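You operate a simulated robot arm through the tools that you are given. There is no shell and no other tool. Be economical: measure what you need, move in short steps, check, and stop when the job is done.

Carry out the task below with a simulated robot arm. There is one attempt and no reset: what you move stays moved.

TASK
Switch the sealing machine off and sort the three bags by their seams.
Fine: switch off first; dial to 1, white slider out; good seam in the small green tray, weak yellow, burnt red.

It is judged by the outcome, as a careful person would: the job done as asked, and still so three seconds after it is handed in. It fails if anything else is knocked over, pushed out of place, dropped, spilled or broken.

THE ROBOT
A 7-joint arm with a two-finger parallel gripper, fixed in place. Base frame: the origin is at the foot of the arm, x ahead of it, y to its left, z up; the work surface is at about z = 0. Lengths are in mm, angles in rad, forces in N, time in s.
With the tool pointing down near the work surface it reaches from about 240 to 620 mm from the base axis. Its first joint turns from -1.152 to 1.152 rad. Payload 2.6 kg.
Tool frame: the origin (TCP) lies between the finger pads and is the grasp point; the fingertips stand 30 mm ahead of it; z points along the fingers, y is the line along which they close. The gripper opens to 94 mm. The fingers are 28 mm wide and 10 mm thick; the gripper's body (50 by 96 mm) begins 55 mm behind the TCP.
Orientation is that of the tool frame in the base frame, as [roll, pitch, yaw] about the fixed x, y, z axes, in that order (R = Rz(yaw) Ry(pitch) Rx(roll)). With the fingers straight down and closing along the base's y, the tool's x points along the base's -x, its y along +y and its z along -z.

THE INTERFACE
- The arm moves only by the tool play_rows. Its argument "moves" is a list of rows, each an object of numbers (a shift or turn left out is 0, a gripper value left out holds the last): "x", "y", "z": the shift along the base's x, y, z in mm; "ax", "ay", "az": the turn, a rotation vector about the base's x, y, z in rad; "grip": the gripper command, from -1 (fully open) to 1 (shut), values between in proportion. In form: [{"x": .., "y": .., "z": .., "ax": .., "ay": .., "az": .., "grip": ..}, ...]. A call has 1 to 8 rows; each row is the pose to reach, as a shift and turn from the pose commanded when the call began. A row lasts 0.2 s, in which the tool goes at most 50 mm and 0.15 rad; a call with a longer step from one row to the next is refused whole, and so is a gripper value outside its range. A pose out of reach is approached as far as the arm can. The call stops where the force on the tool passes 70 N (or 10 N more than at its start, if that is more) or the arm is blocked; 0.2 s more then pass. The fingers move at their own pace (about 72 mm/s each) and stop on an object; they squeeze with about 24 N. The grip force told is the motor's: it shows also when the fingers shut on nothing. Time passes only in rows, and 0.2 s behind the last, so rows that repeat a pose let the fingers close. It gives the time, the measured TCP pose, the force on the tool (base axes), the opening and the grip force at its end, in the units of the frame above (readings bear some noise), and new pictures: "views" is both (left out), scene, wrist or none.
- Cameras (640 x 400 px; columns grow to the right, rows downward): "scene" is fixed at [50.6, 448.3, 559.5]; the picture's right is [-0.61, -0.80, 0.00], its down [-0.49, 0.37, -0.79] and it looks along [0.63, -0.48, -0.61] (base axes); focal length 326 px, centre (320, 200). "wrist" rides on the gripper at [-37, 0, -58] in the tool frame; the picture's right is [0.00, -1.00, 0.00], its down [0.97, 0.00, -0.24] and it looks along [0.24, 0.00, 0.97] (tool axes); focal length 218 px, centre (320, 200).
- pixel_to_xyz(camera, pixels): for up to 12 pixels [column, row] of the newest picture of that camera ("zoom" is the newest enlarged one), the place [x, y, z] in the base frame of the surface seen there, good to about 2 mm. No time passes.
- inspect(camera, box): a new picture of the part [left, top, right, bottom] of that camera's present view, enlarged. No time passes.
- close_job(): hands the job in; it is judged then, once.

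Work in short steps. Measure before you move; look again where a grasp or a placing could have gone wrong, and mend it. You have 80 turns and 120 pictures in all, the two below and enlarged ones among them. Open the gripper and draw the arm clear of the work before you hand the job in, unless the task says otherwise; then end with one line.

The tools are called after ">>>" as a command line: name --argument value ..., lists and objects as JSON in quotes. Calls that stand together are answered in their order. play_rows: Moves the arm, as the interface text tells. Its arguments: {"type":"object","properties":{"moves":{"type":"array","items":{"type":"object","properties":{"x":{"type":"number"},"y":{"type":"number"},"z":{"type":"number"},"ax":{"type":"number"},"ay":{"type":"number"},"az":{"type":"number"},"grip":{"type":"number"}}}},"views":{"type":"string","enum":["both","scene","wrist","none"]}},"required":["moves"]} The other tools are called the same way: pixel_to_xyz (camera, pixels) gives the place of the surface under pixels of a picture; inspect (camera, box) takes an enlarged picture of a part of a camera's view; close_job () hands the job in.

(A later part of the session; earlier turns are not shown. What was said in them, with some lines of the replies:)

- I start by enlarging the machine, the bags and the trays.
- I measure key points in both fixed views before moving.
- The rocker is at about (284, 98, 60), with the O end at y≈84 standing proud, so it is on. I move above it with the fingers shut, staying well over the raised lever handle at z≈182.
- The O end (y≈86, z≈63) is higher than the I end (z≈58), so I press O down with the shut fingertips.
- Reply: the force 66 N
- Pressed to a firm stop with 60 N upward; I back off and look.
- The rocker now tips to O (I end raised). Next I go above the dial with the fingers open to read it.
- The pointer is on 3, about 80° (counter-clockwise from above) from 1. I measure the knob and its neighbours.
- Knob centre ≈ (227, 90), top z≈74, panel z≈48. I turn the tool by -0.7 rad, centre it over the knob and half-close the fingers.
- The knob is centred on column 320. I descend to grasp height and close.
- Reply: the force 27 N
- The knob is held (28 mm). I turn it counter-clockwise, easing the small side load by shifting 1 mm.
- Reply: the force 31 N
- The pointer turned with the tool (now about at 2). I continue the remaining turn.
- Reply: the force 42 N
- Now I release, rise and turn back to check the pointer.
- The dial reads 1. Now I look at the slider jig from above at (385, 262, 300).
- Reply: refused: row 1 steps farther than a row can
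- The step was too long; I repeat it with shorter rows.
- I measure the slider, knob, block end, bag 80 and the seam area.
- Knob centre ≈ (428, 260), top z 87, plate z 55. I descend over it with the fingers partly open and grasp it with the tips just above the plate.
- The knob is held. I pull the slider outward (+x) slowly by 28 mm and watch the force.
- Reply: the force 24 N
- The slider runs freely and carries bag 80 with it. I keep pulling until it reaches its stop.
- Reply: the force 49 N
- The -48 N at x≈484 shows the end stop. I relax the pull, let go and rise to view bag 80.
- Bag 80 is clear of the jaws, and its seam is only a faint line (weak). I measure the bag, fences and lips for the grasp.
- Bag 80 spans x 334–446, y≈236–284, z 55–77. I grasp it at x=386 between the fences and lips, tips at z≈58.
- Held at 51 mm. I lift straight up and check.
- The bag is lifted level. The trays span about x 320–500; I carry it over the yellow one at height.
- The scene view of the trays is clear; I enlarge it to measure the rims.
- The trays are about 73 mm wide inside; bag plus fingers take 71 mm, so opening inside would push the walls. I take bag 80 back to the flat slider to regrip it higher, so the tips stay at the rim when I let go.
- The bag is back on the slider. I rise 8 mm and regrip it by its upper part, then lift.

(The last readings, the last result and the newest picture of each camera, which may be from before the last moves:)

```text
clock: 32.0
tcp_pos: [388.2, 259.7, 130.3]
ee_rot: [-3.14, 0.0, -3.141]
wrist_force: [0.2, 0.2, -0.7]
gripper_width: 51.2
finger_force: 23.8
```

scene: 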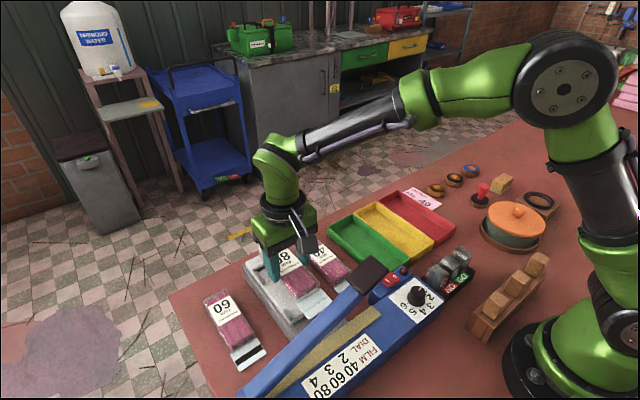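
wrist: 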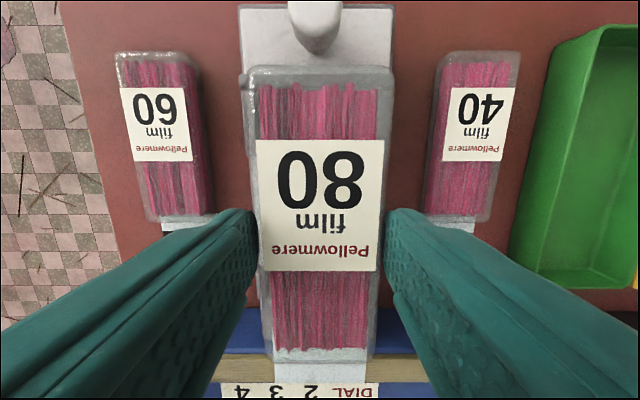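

Held with the bag's lower part free. I carry it over the yellow tray centre (y≈-41).

>>> play_rows --moves '[{"z": 40, "x": 5}, {"z": 60, "x": 20, "y": -35}, {"z": 60, "x": 30, "y": -80}, {"z": 60, "x": 38, "y": -125}, {"z": 60, "x": 38, "y": -173}, {"z": 60, "x": 38, "y": -221}, {"z": 60, "x": 38, "y": -269}, {"z": 60, "x": 38, "y": -301}]' --views "none"

>>> play_rows --moves '[{"z": -40}, {"z": -80}, {"z": -95}, {"z": -95}]'

>>> inspect --camera "scene" --box '[316, 170, 468, 270]'

```text
clock: 33.8
tcp_pos: [426.1, -43.2, 191.2]
ee_rot: [3.141, 0.0, -3.14]
wrist_force: [-0.8, 0.4, -1.5]
gripper_width: 51.2
finger_force: 23.7
```

```text
clock: 34.8
tcp_pos: [425.3, -40.9, 93.2]
ee_rot: [3.139, -0.001, -3.141]
wrist_force: [-0.8, 0.8, -0.7]
gripper_width: 51.3
finger_force: 24.2
```

scene: 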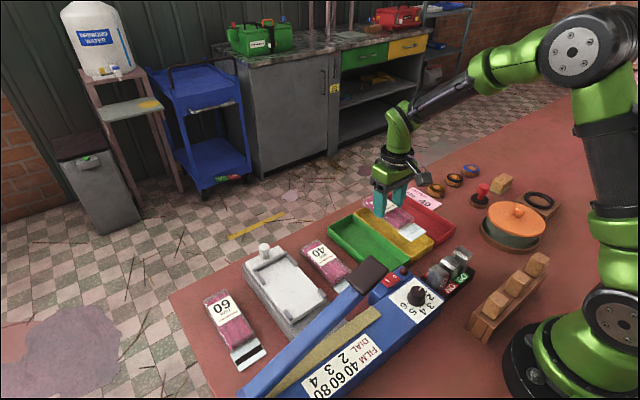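
wrist: 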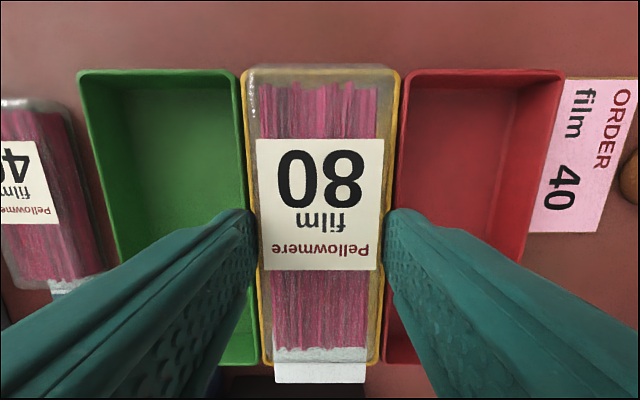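

```text
4.00 times, centred on (392, 220) of scene
```

zoom: 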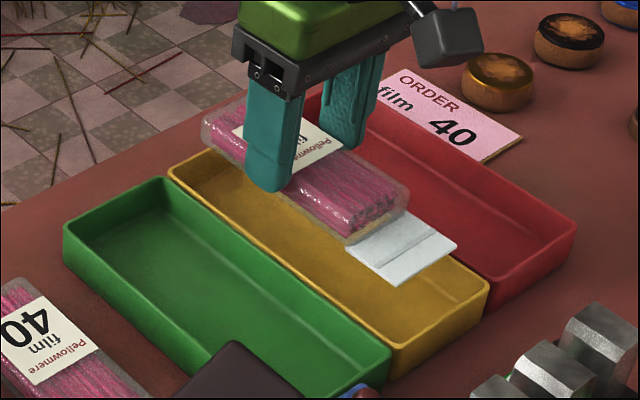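

The bag is centred over the tray in y; I check the front and tail ends against the tray ends.

>>> pixel_to_xyz --camera "wrist" --pixels '[[320, 380], [320, 72], [246, 180], [400, 180], [277, 380], [364, 380]]'

```text
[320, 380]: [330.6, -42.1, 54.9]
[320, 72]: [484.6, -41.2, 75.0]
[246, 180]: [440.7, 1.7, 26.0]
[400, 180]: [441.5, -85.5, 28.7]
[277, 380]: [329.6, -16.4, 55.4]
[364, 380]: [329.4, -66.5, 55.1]
```

All ends clear. I lower until the tips are level with the rim and open just enough to let the bag settle.

>>> play_rows --moves '[{"z": -20}, {"z": -30}, {"z": -35}, {"z": -35}, {"z": -35, "grip": -0.15}, {"z": -35}, {"z": -35}]'

>>> inspect --camera "scene" --box '[316, 170, 468, 270]'

```text
clock: 36.4
tcp_pos: [426.6, -38.9, 60.7]
ee_rot: [3.14, -0.001, 3.141]
wrist_force: [0.1, -1.0, -0.3]
gripper_width: 54.1
finger_force: 0.1
```

scene: 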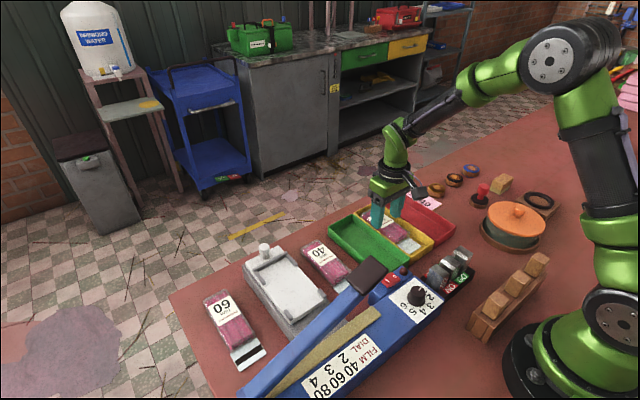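
wrist: 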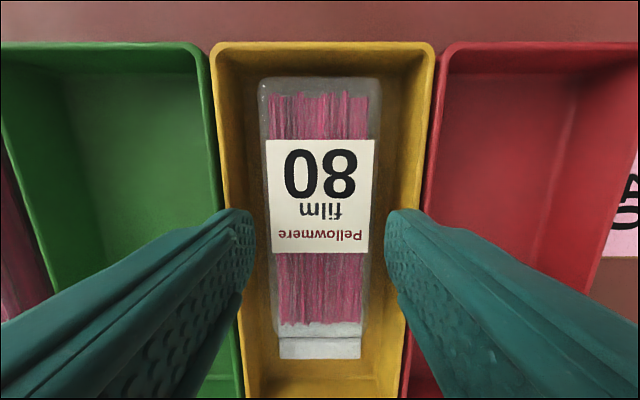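

```text
4.00 times, centred on (392, 220) of scene
```

zoom: 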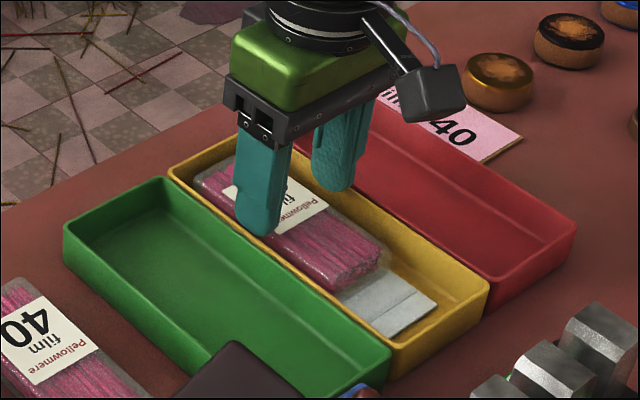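

Bag 80 lies flat in yellow. I rise and move over bag 40.

>>> play_rows --moves '[{"z": 40}, {"z": 85, "y": 15}, {"z": 120, "y": 50, "grip": -1}, {"z": 130, "y": 95}, {"z": 130, "x": -3, "y": 140}, {"z": 130, "x": -3, "y": 186}, {"z": 130, "x": -3, "y": 186}]'

>>> inspect --camera "wrist" --box '[240, 90, 400, 250]'

```text
clock: 38.0
tcp_pos: [420.8, 145.6, 190.2]
ee_rot: [-3.141, 0.0, 3.141]
wrist_force: [0.1, -0.3, -0.4]
gripper_width: 93.8
finger_force: 0.0
```

scene: 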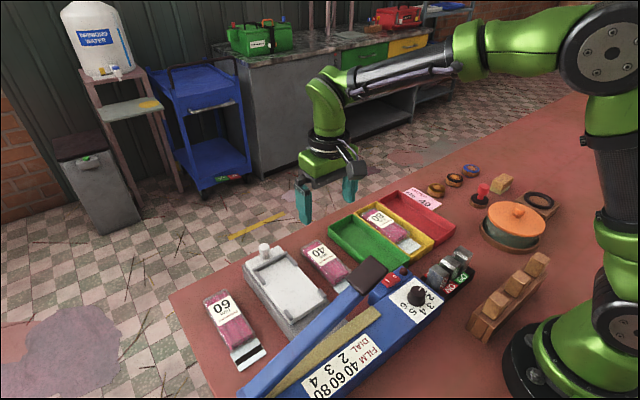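
wrist: 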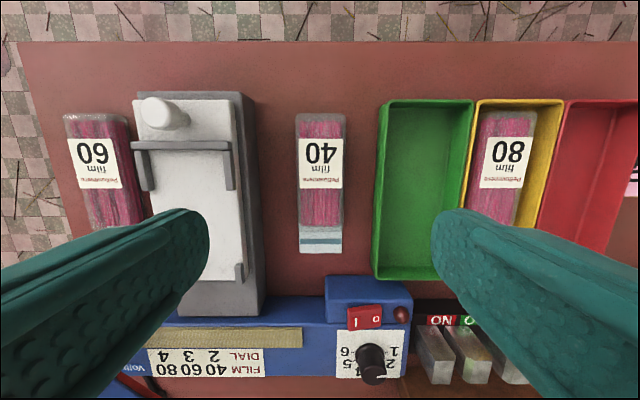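

```text
2.50 times, centred on (320, 170) of wrist
```

zoom: 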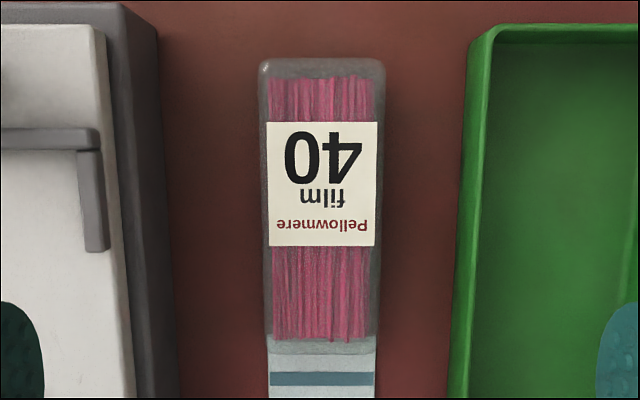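

Bag 40's seam is an even continuous line (good). I measure its ends and sides.

>>> pixel_to_xyz --camera "zoom" --pixels '[[322, 66], [320, 200], [320, 338], [268, 200], [376, 200], [170, 200], [465, 200]]'

>>> inspect --camera "wrist" --box '[290, 210, 360, 260]'

```text
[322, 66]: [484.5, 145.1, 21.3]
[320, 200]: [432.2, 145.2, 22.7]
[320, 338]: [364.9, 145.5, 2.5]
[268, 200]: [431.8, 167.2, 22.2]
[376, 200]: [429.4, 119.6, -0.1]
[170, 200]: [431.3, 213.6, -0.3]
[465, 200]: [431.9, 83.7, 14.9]
```

```text
8.00 times, centred on (325, 235) of wrist
```

zoom: 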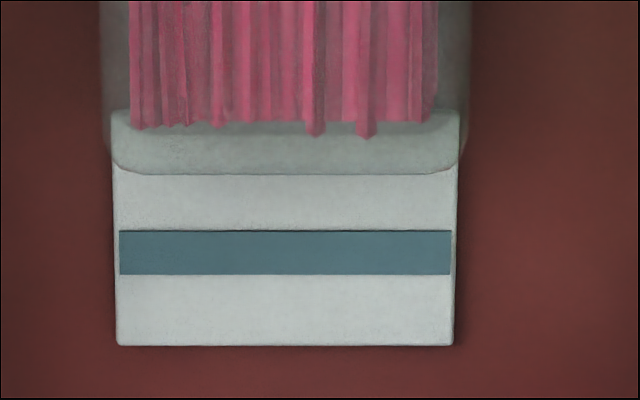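

Bag 40: centre (428, 145), top z≈22.5. I grasp it shallowly, tips at z≈14, opening 70 mm to clear the green tray.

>>> play_rows --moves '[{"x": 3, "z": -45, "grip": -0.5}, {"x": 3, "z": -90}, {"x": 3, "z": -125}, {"x": 3, "z": -145.5}, {"x": 3, "z": -145.5, "grip": 1}, {"x": 3, "z": -145.5}, {"x": 3, "z": -145.5}]' --views "none"

>>> play_rows --moves '[{"z": 10}, {"z": 30}, {"z": 60}, {"z": 90}]'

```text
clock: 39.6
tcp_pos: [425.6, 147.4, 43.5]
ee_rot: [3.141, -0.001, -3.139]
wrist_force: [-0.4, 0.5, 0.9]
gripper_width: 51.1
finger_force: 24.5
```

```text
clock: 40.6
tcp_pos: [425.0, 145.9, 134.7]
ee_rot: [-3.141, 0.0, -3.141]
wrist_force: [-0.6, -0.6, -0.1]
gripper_width: 51.4
finger_force: 23.7
```

scene: 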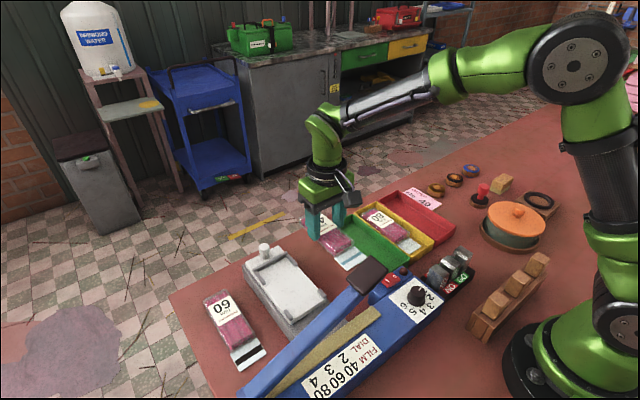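
wrist: 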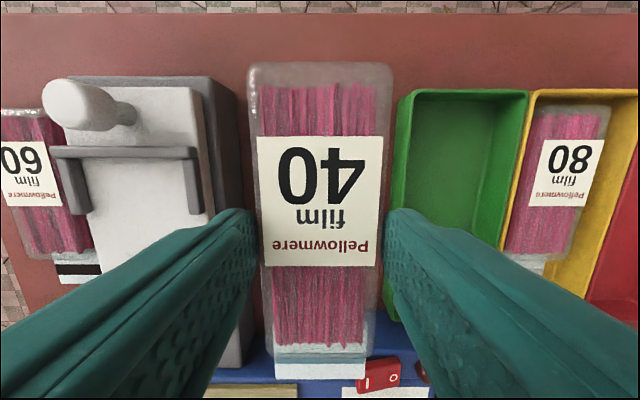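

Held well. I move over the green tray centre (y≈43) and check alignment.

>>> play_rows --moves '[{"y": -40}, {"y": -80}, {"y": -101.5}, {"y": -101.5, "z": -30}, {"y": -101.5, "z": -40}, {"y": -101.5, "z": -40}]' --views "wrist"

>>> pixel_to_xyz --camera "wrist" --pixels '[[320, 378], [320, 72], [244, 180], [402, 180]]'

```text
clock: 42.0
tcp_pos: [424.4, 43.3, 94.2]
ee_rot: [3.14, -0.001, 3.141]
wrist_force: [0.2, -0.4, -0.2]
gripper_width: 51.2
finger_force: 23.8
```

wrist: 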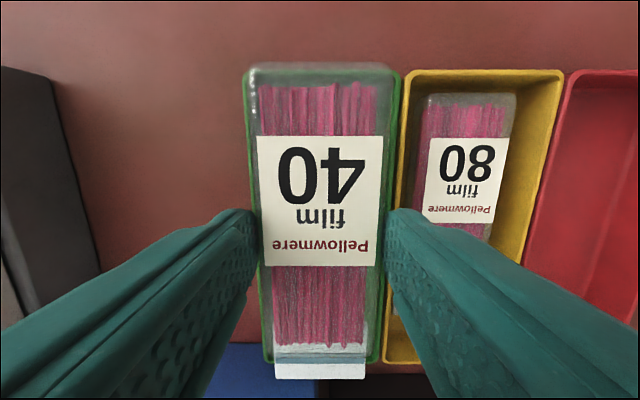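

```text
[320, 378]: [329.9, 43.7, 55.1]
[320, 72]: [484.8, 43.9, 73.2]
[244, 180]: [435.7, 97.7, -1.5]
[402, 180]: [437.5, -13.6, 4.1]
```

Centred. I lower to rim level and release.

>>> play_rows --moves '[{"z": -20}, {"z": -30}, {"z": -34.5}, {"z": -34.5}, {"z": -34.5, "grip": -0.15}, {"z": -34.5}, {"z": -34.5}, {"z": 5}]'

```text
clock: 43.8
tcp_pos: [427.3, 43.1, 99.3]
ee_rot: [3.141, 0.001, 3.142]
wrist_force: [1.1, 0.7, -0.2]
gripper_width: 54.1
finger_force: 0.1
```

scene: 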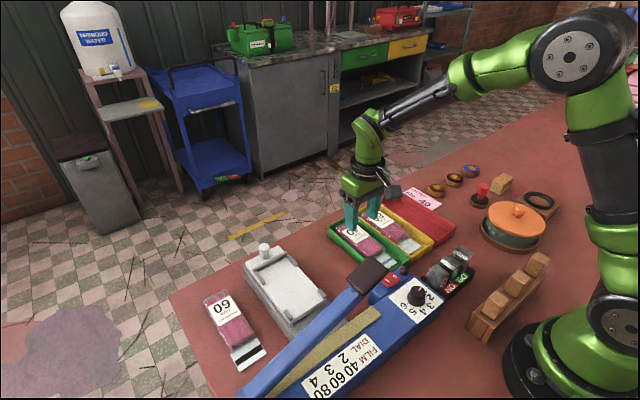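
wrist: 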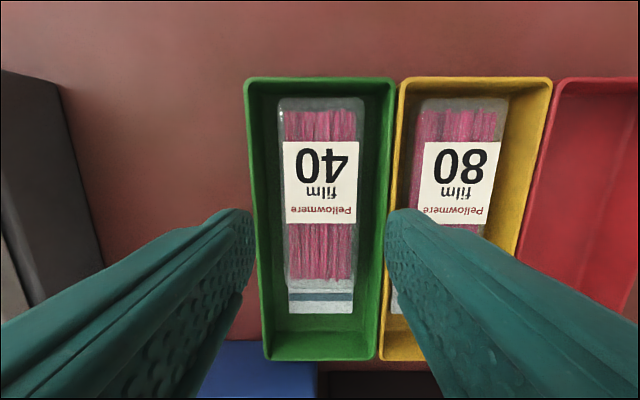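

Bag 40 is flat in green. I rise and travel to bag 60.

>>> play_rows --moves '[{"z": 45}, {"z": 85, "y": 20, "grip": -1}, {"z": 95, "y": 65}, {"z": 95, "y": 112}, {"z": 95, "y": 160}, {"z": 95, "y": 208}, {"z": 95, "y": 256}, {"z": 95, "y": 304}]' --views "none"

>>> play_rows --moves '[{"y": 25}, {"y": 25}]'

>>> inspect --camera "wrist" --box '[240, 90, 400, 250]'

>>> pixel_to_xyz --camera "zoom" --pixels '[[320, 68], [320, 200], [320, 300], [272, 200], [370, 200]]'

```text
clock: 45.6
tcp_pos: [424.4, 346.8, 195.6]
ee_rot: [3.141, -0.001, 3.141]
wrist_force: [-0.8, 0.0, 0.4]
gripper_width: 94.0
finger_force: 0.0
```

```text
clock: 46.2
tcp_pos: [425.0, 372.5, 194.7]
ee_rot: [3.14, 0.0, -3.141]
wrist_force: [0.3, -0.1, -0.3]
gripper_width: 94.2
finger_force: 0.1
```

scene: 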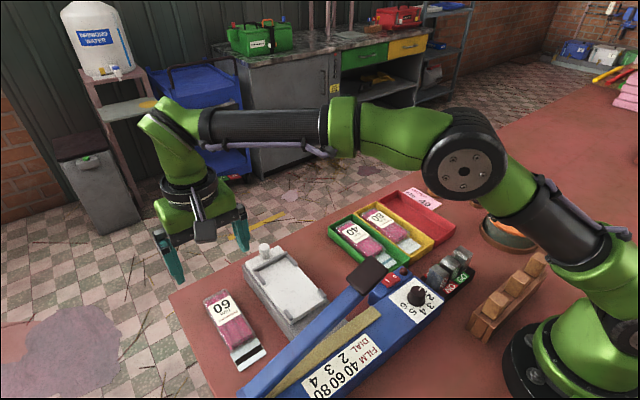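
wrist: 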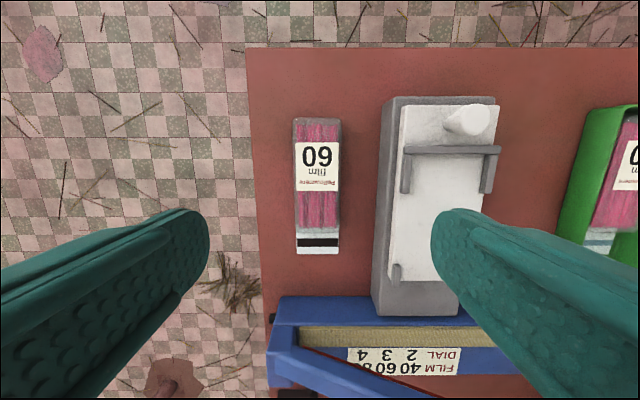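

```text
2.50 times, centred on (320, 170) of wrist
```

zoom: 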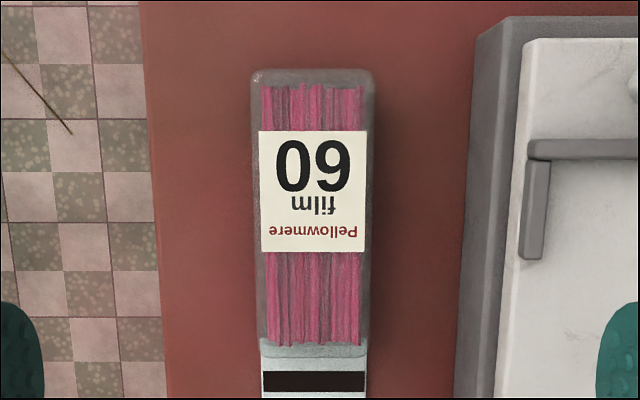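

```text
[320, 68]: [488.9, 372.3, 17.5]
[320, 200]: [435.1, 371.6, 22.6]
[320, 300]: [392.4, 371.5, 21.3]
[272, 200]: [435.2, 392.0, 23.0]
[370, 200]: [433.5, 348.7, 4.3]
```

Bag 60 (black burnt seam) is centred near y≈375, same height. I grasp it the same way.

>>> play_rows --moves '[{"x": 1, "y": 2.6, "z": -45, "grip": -0.5}, {"x": 1, "y": 2.6, "z": -90}, {"x": 1, "y": 2.6, "z": -128}, {"x": 1, "y": 2.6, "z": -150}, {"x": 1, "y": 2.6, "z": -150, "grip": 1}, {"x": 1, "y": 2.6, "z": -150}, {"x": 1, "y": 2.6, "z": -150}]' --views "none"

>>> play_rows --moves '[{"z": 10}, {"z": 30}, {"z": 70}, {"z": 110}, {"z": 145}]'

```text
clock: 47.8
tcp_pos: [427.8, 377.9, 44.9]
ee_rot: [3.141, -0.001, 3.14]
wrist_force: [0.2, -0.2, 0.0]
gripper_width: 50.9
finger_force: 24.0
```

```text
clock: 49.0
tcp_pos: [429.0, 376.2, 189.0]
ee_rot: [3.141, 0.0, 3.142]
wrist_force: [0.3, 0.4, -1.1]
gripper_width: 50.9
finger_force: 24.3
```

scene: 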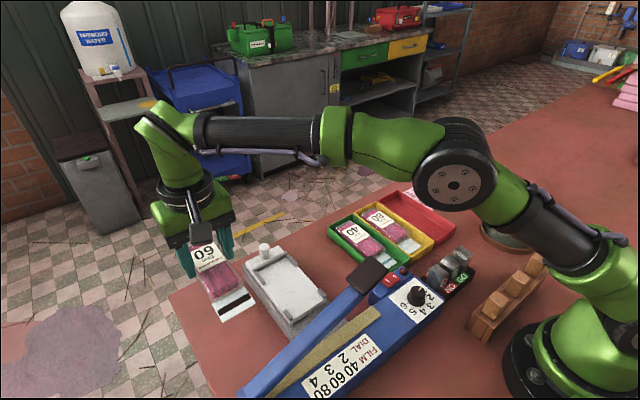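
wrist: 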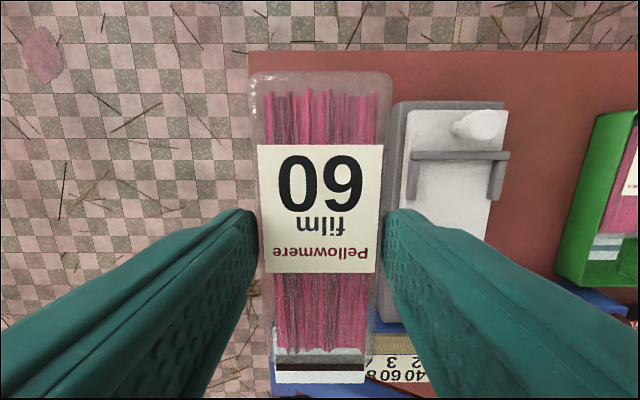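

Held well. I carry it to the red tray (y≈-123.5).

>>> play_rows --moves '[{"y": -48}, {"y": -96}, {"y": -144}, {"y": -192}, {"y": -240}, {"y": -288}, {"y": -336}, {"y": -384}]' --views "none"

>>> play_rows --moves '[{"y": -40}, {"y": -80}, {"y": -114.5}, {"y": -114.5, "z": -40}, {"y": -114.5, "z": -80}, {"y": -114.5, "z": -95}, {"y": -114.5, "z": -95}]'

>>> pixel_to_xyz --camera "wrist" --pixels '[[320, 378], [320, 78]]'

```text
clock: 50.8
tcp_pos: [425.9, -10.2, 189.3]
ee_rot: [-3.141, 0.0, -3.139]
wrist_force: [-0.4, -0.8, -1.3]
gripper_width: 51.3
finger_force: 24.2
```

```text
clock: 52.4
tcp_pos: [427.6, -122.8, 93.7]
ee_rot: [3.14, -0.001, 3.141]
wrist_force: [-0.4, 0.8, -0.9]
gripper_width: 51.3
finger_force: 23.5
```

scene: 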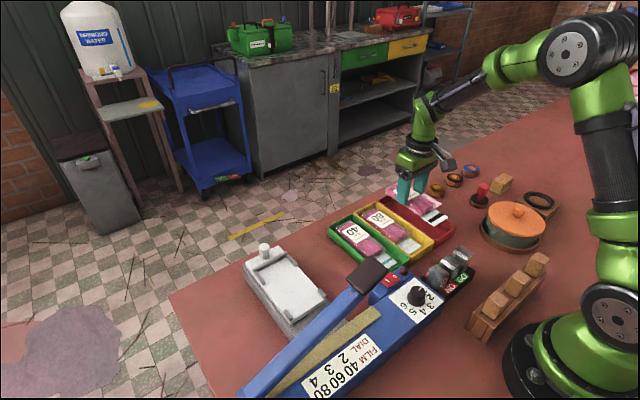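
wrist: 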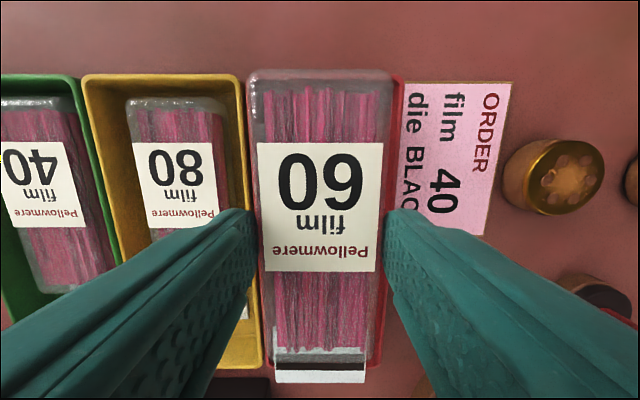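

```text
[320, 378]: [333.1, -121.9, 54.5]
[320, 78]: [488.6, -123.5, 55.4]
```

Nearly centred; I nudge 1 mm to the right and 2 mm back, lower to the rim and release.

>>> play_rows --moves '[{"x": -2, "y": -1, "z": -20}, {"x": -2, "y": -1, "z": -30}, {"x": -2, "y": -1, "z": -34.5}, {"x": -2, "y": -1, "z": -34.5}, {"x": -2, "y": -1, "z": -34.5, "grip": -0.15}, {"x": -2, "y": -1, "z": -34.5}, {"x": -2, "y": -1, "z": -34.5}, {"x": -2, "y": -1, "z": 5}]'

```text
clock: 54.2
tcp_pos: [425.6, -123.4, 100.8]
ee_rot: [3.139, 0.001, 3.14]
wrist_force: [-0.2, -0.5, -0.3]
gripper_width: 54.2
finger_force: 0.1
```

scene: 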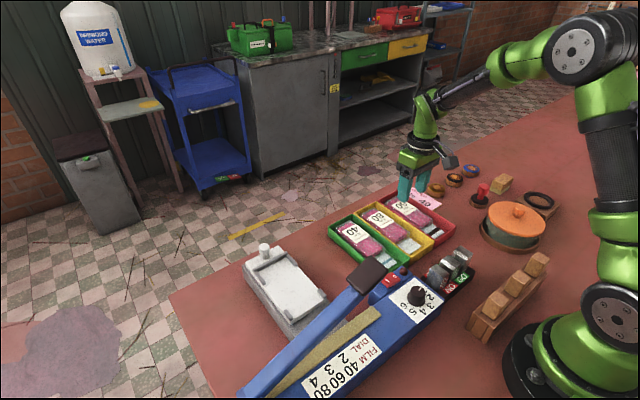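
wrist: 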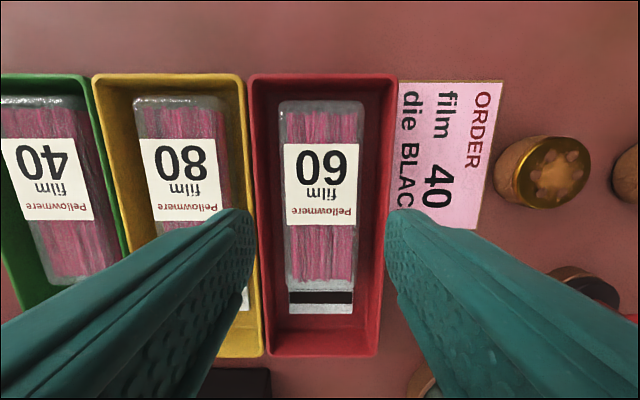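

All three bags are in their trays. I draw the arm up and clear, gripper open, and take a final look.

>>> play_rows --moves '[{"z": 45}, {"z": 90, "grip": -1}, {"z": 135}, {"z": 180}, {"z": 200, "y": 30}, {"z": 200, "y": 60}, {"z": 200, "y": 60}]'

>>> inspect --camera "scene" --box '[320, 180, 480, 320]'

>>> inspect --camera "scene" --box '[220, 230, 400, 380]'

```text
clock: 55.8
tcp_pos: [428.3, -65.6, 300.5]
ee_rot: [-3.141, -0.001, 3.14]
wrist_force: [0.0, 0.1, -0.6]
gripper_width: 94.1
finger_force: 0.0
```

scene: 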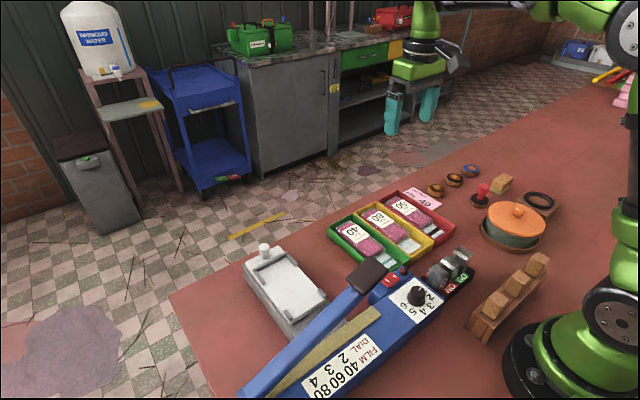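
wrist: 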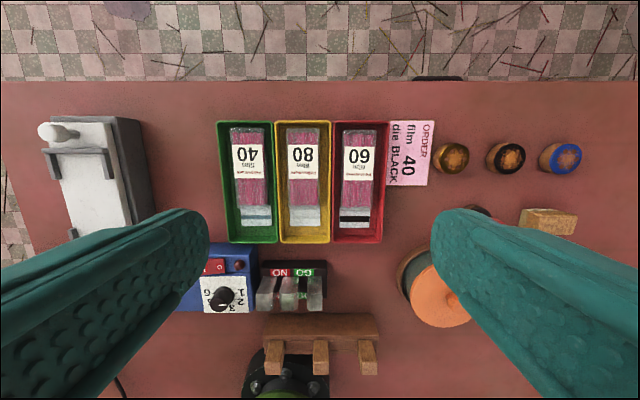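

```text
2.86 times, centred on (400, 250) of scene
```

zoom: 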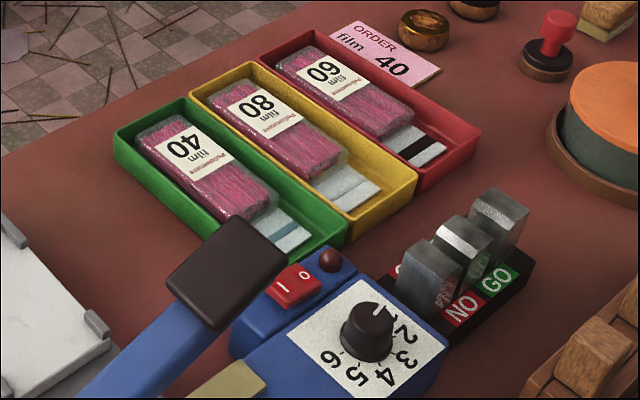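

```text
2.67 times, centred on (310, 305) of scene
```

zoom: 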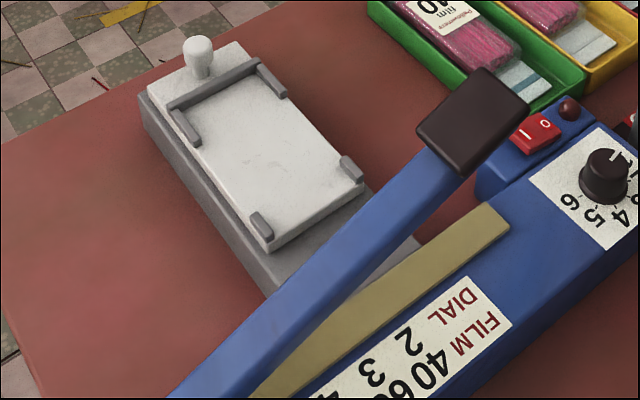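

The final pictures show the switch on O, the dial on 1, the slider out and each bag in its tray, with the arm clear. I hand the job in.

>>> close_job

```text
The job is handed in.
```

The job is handed in: the machine was switched off first, then the dial set to 1 and the white slider pulled out to its stop; bag 40 (good seam) is in green, bag 80 (weak) in yellow and bag 60 (burnt) in red.
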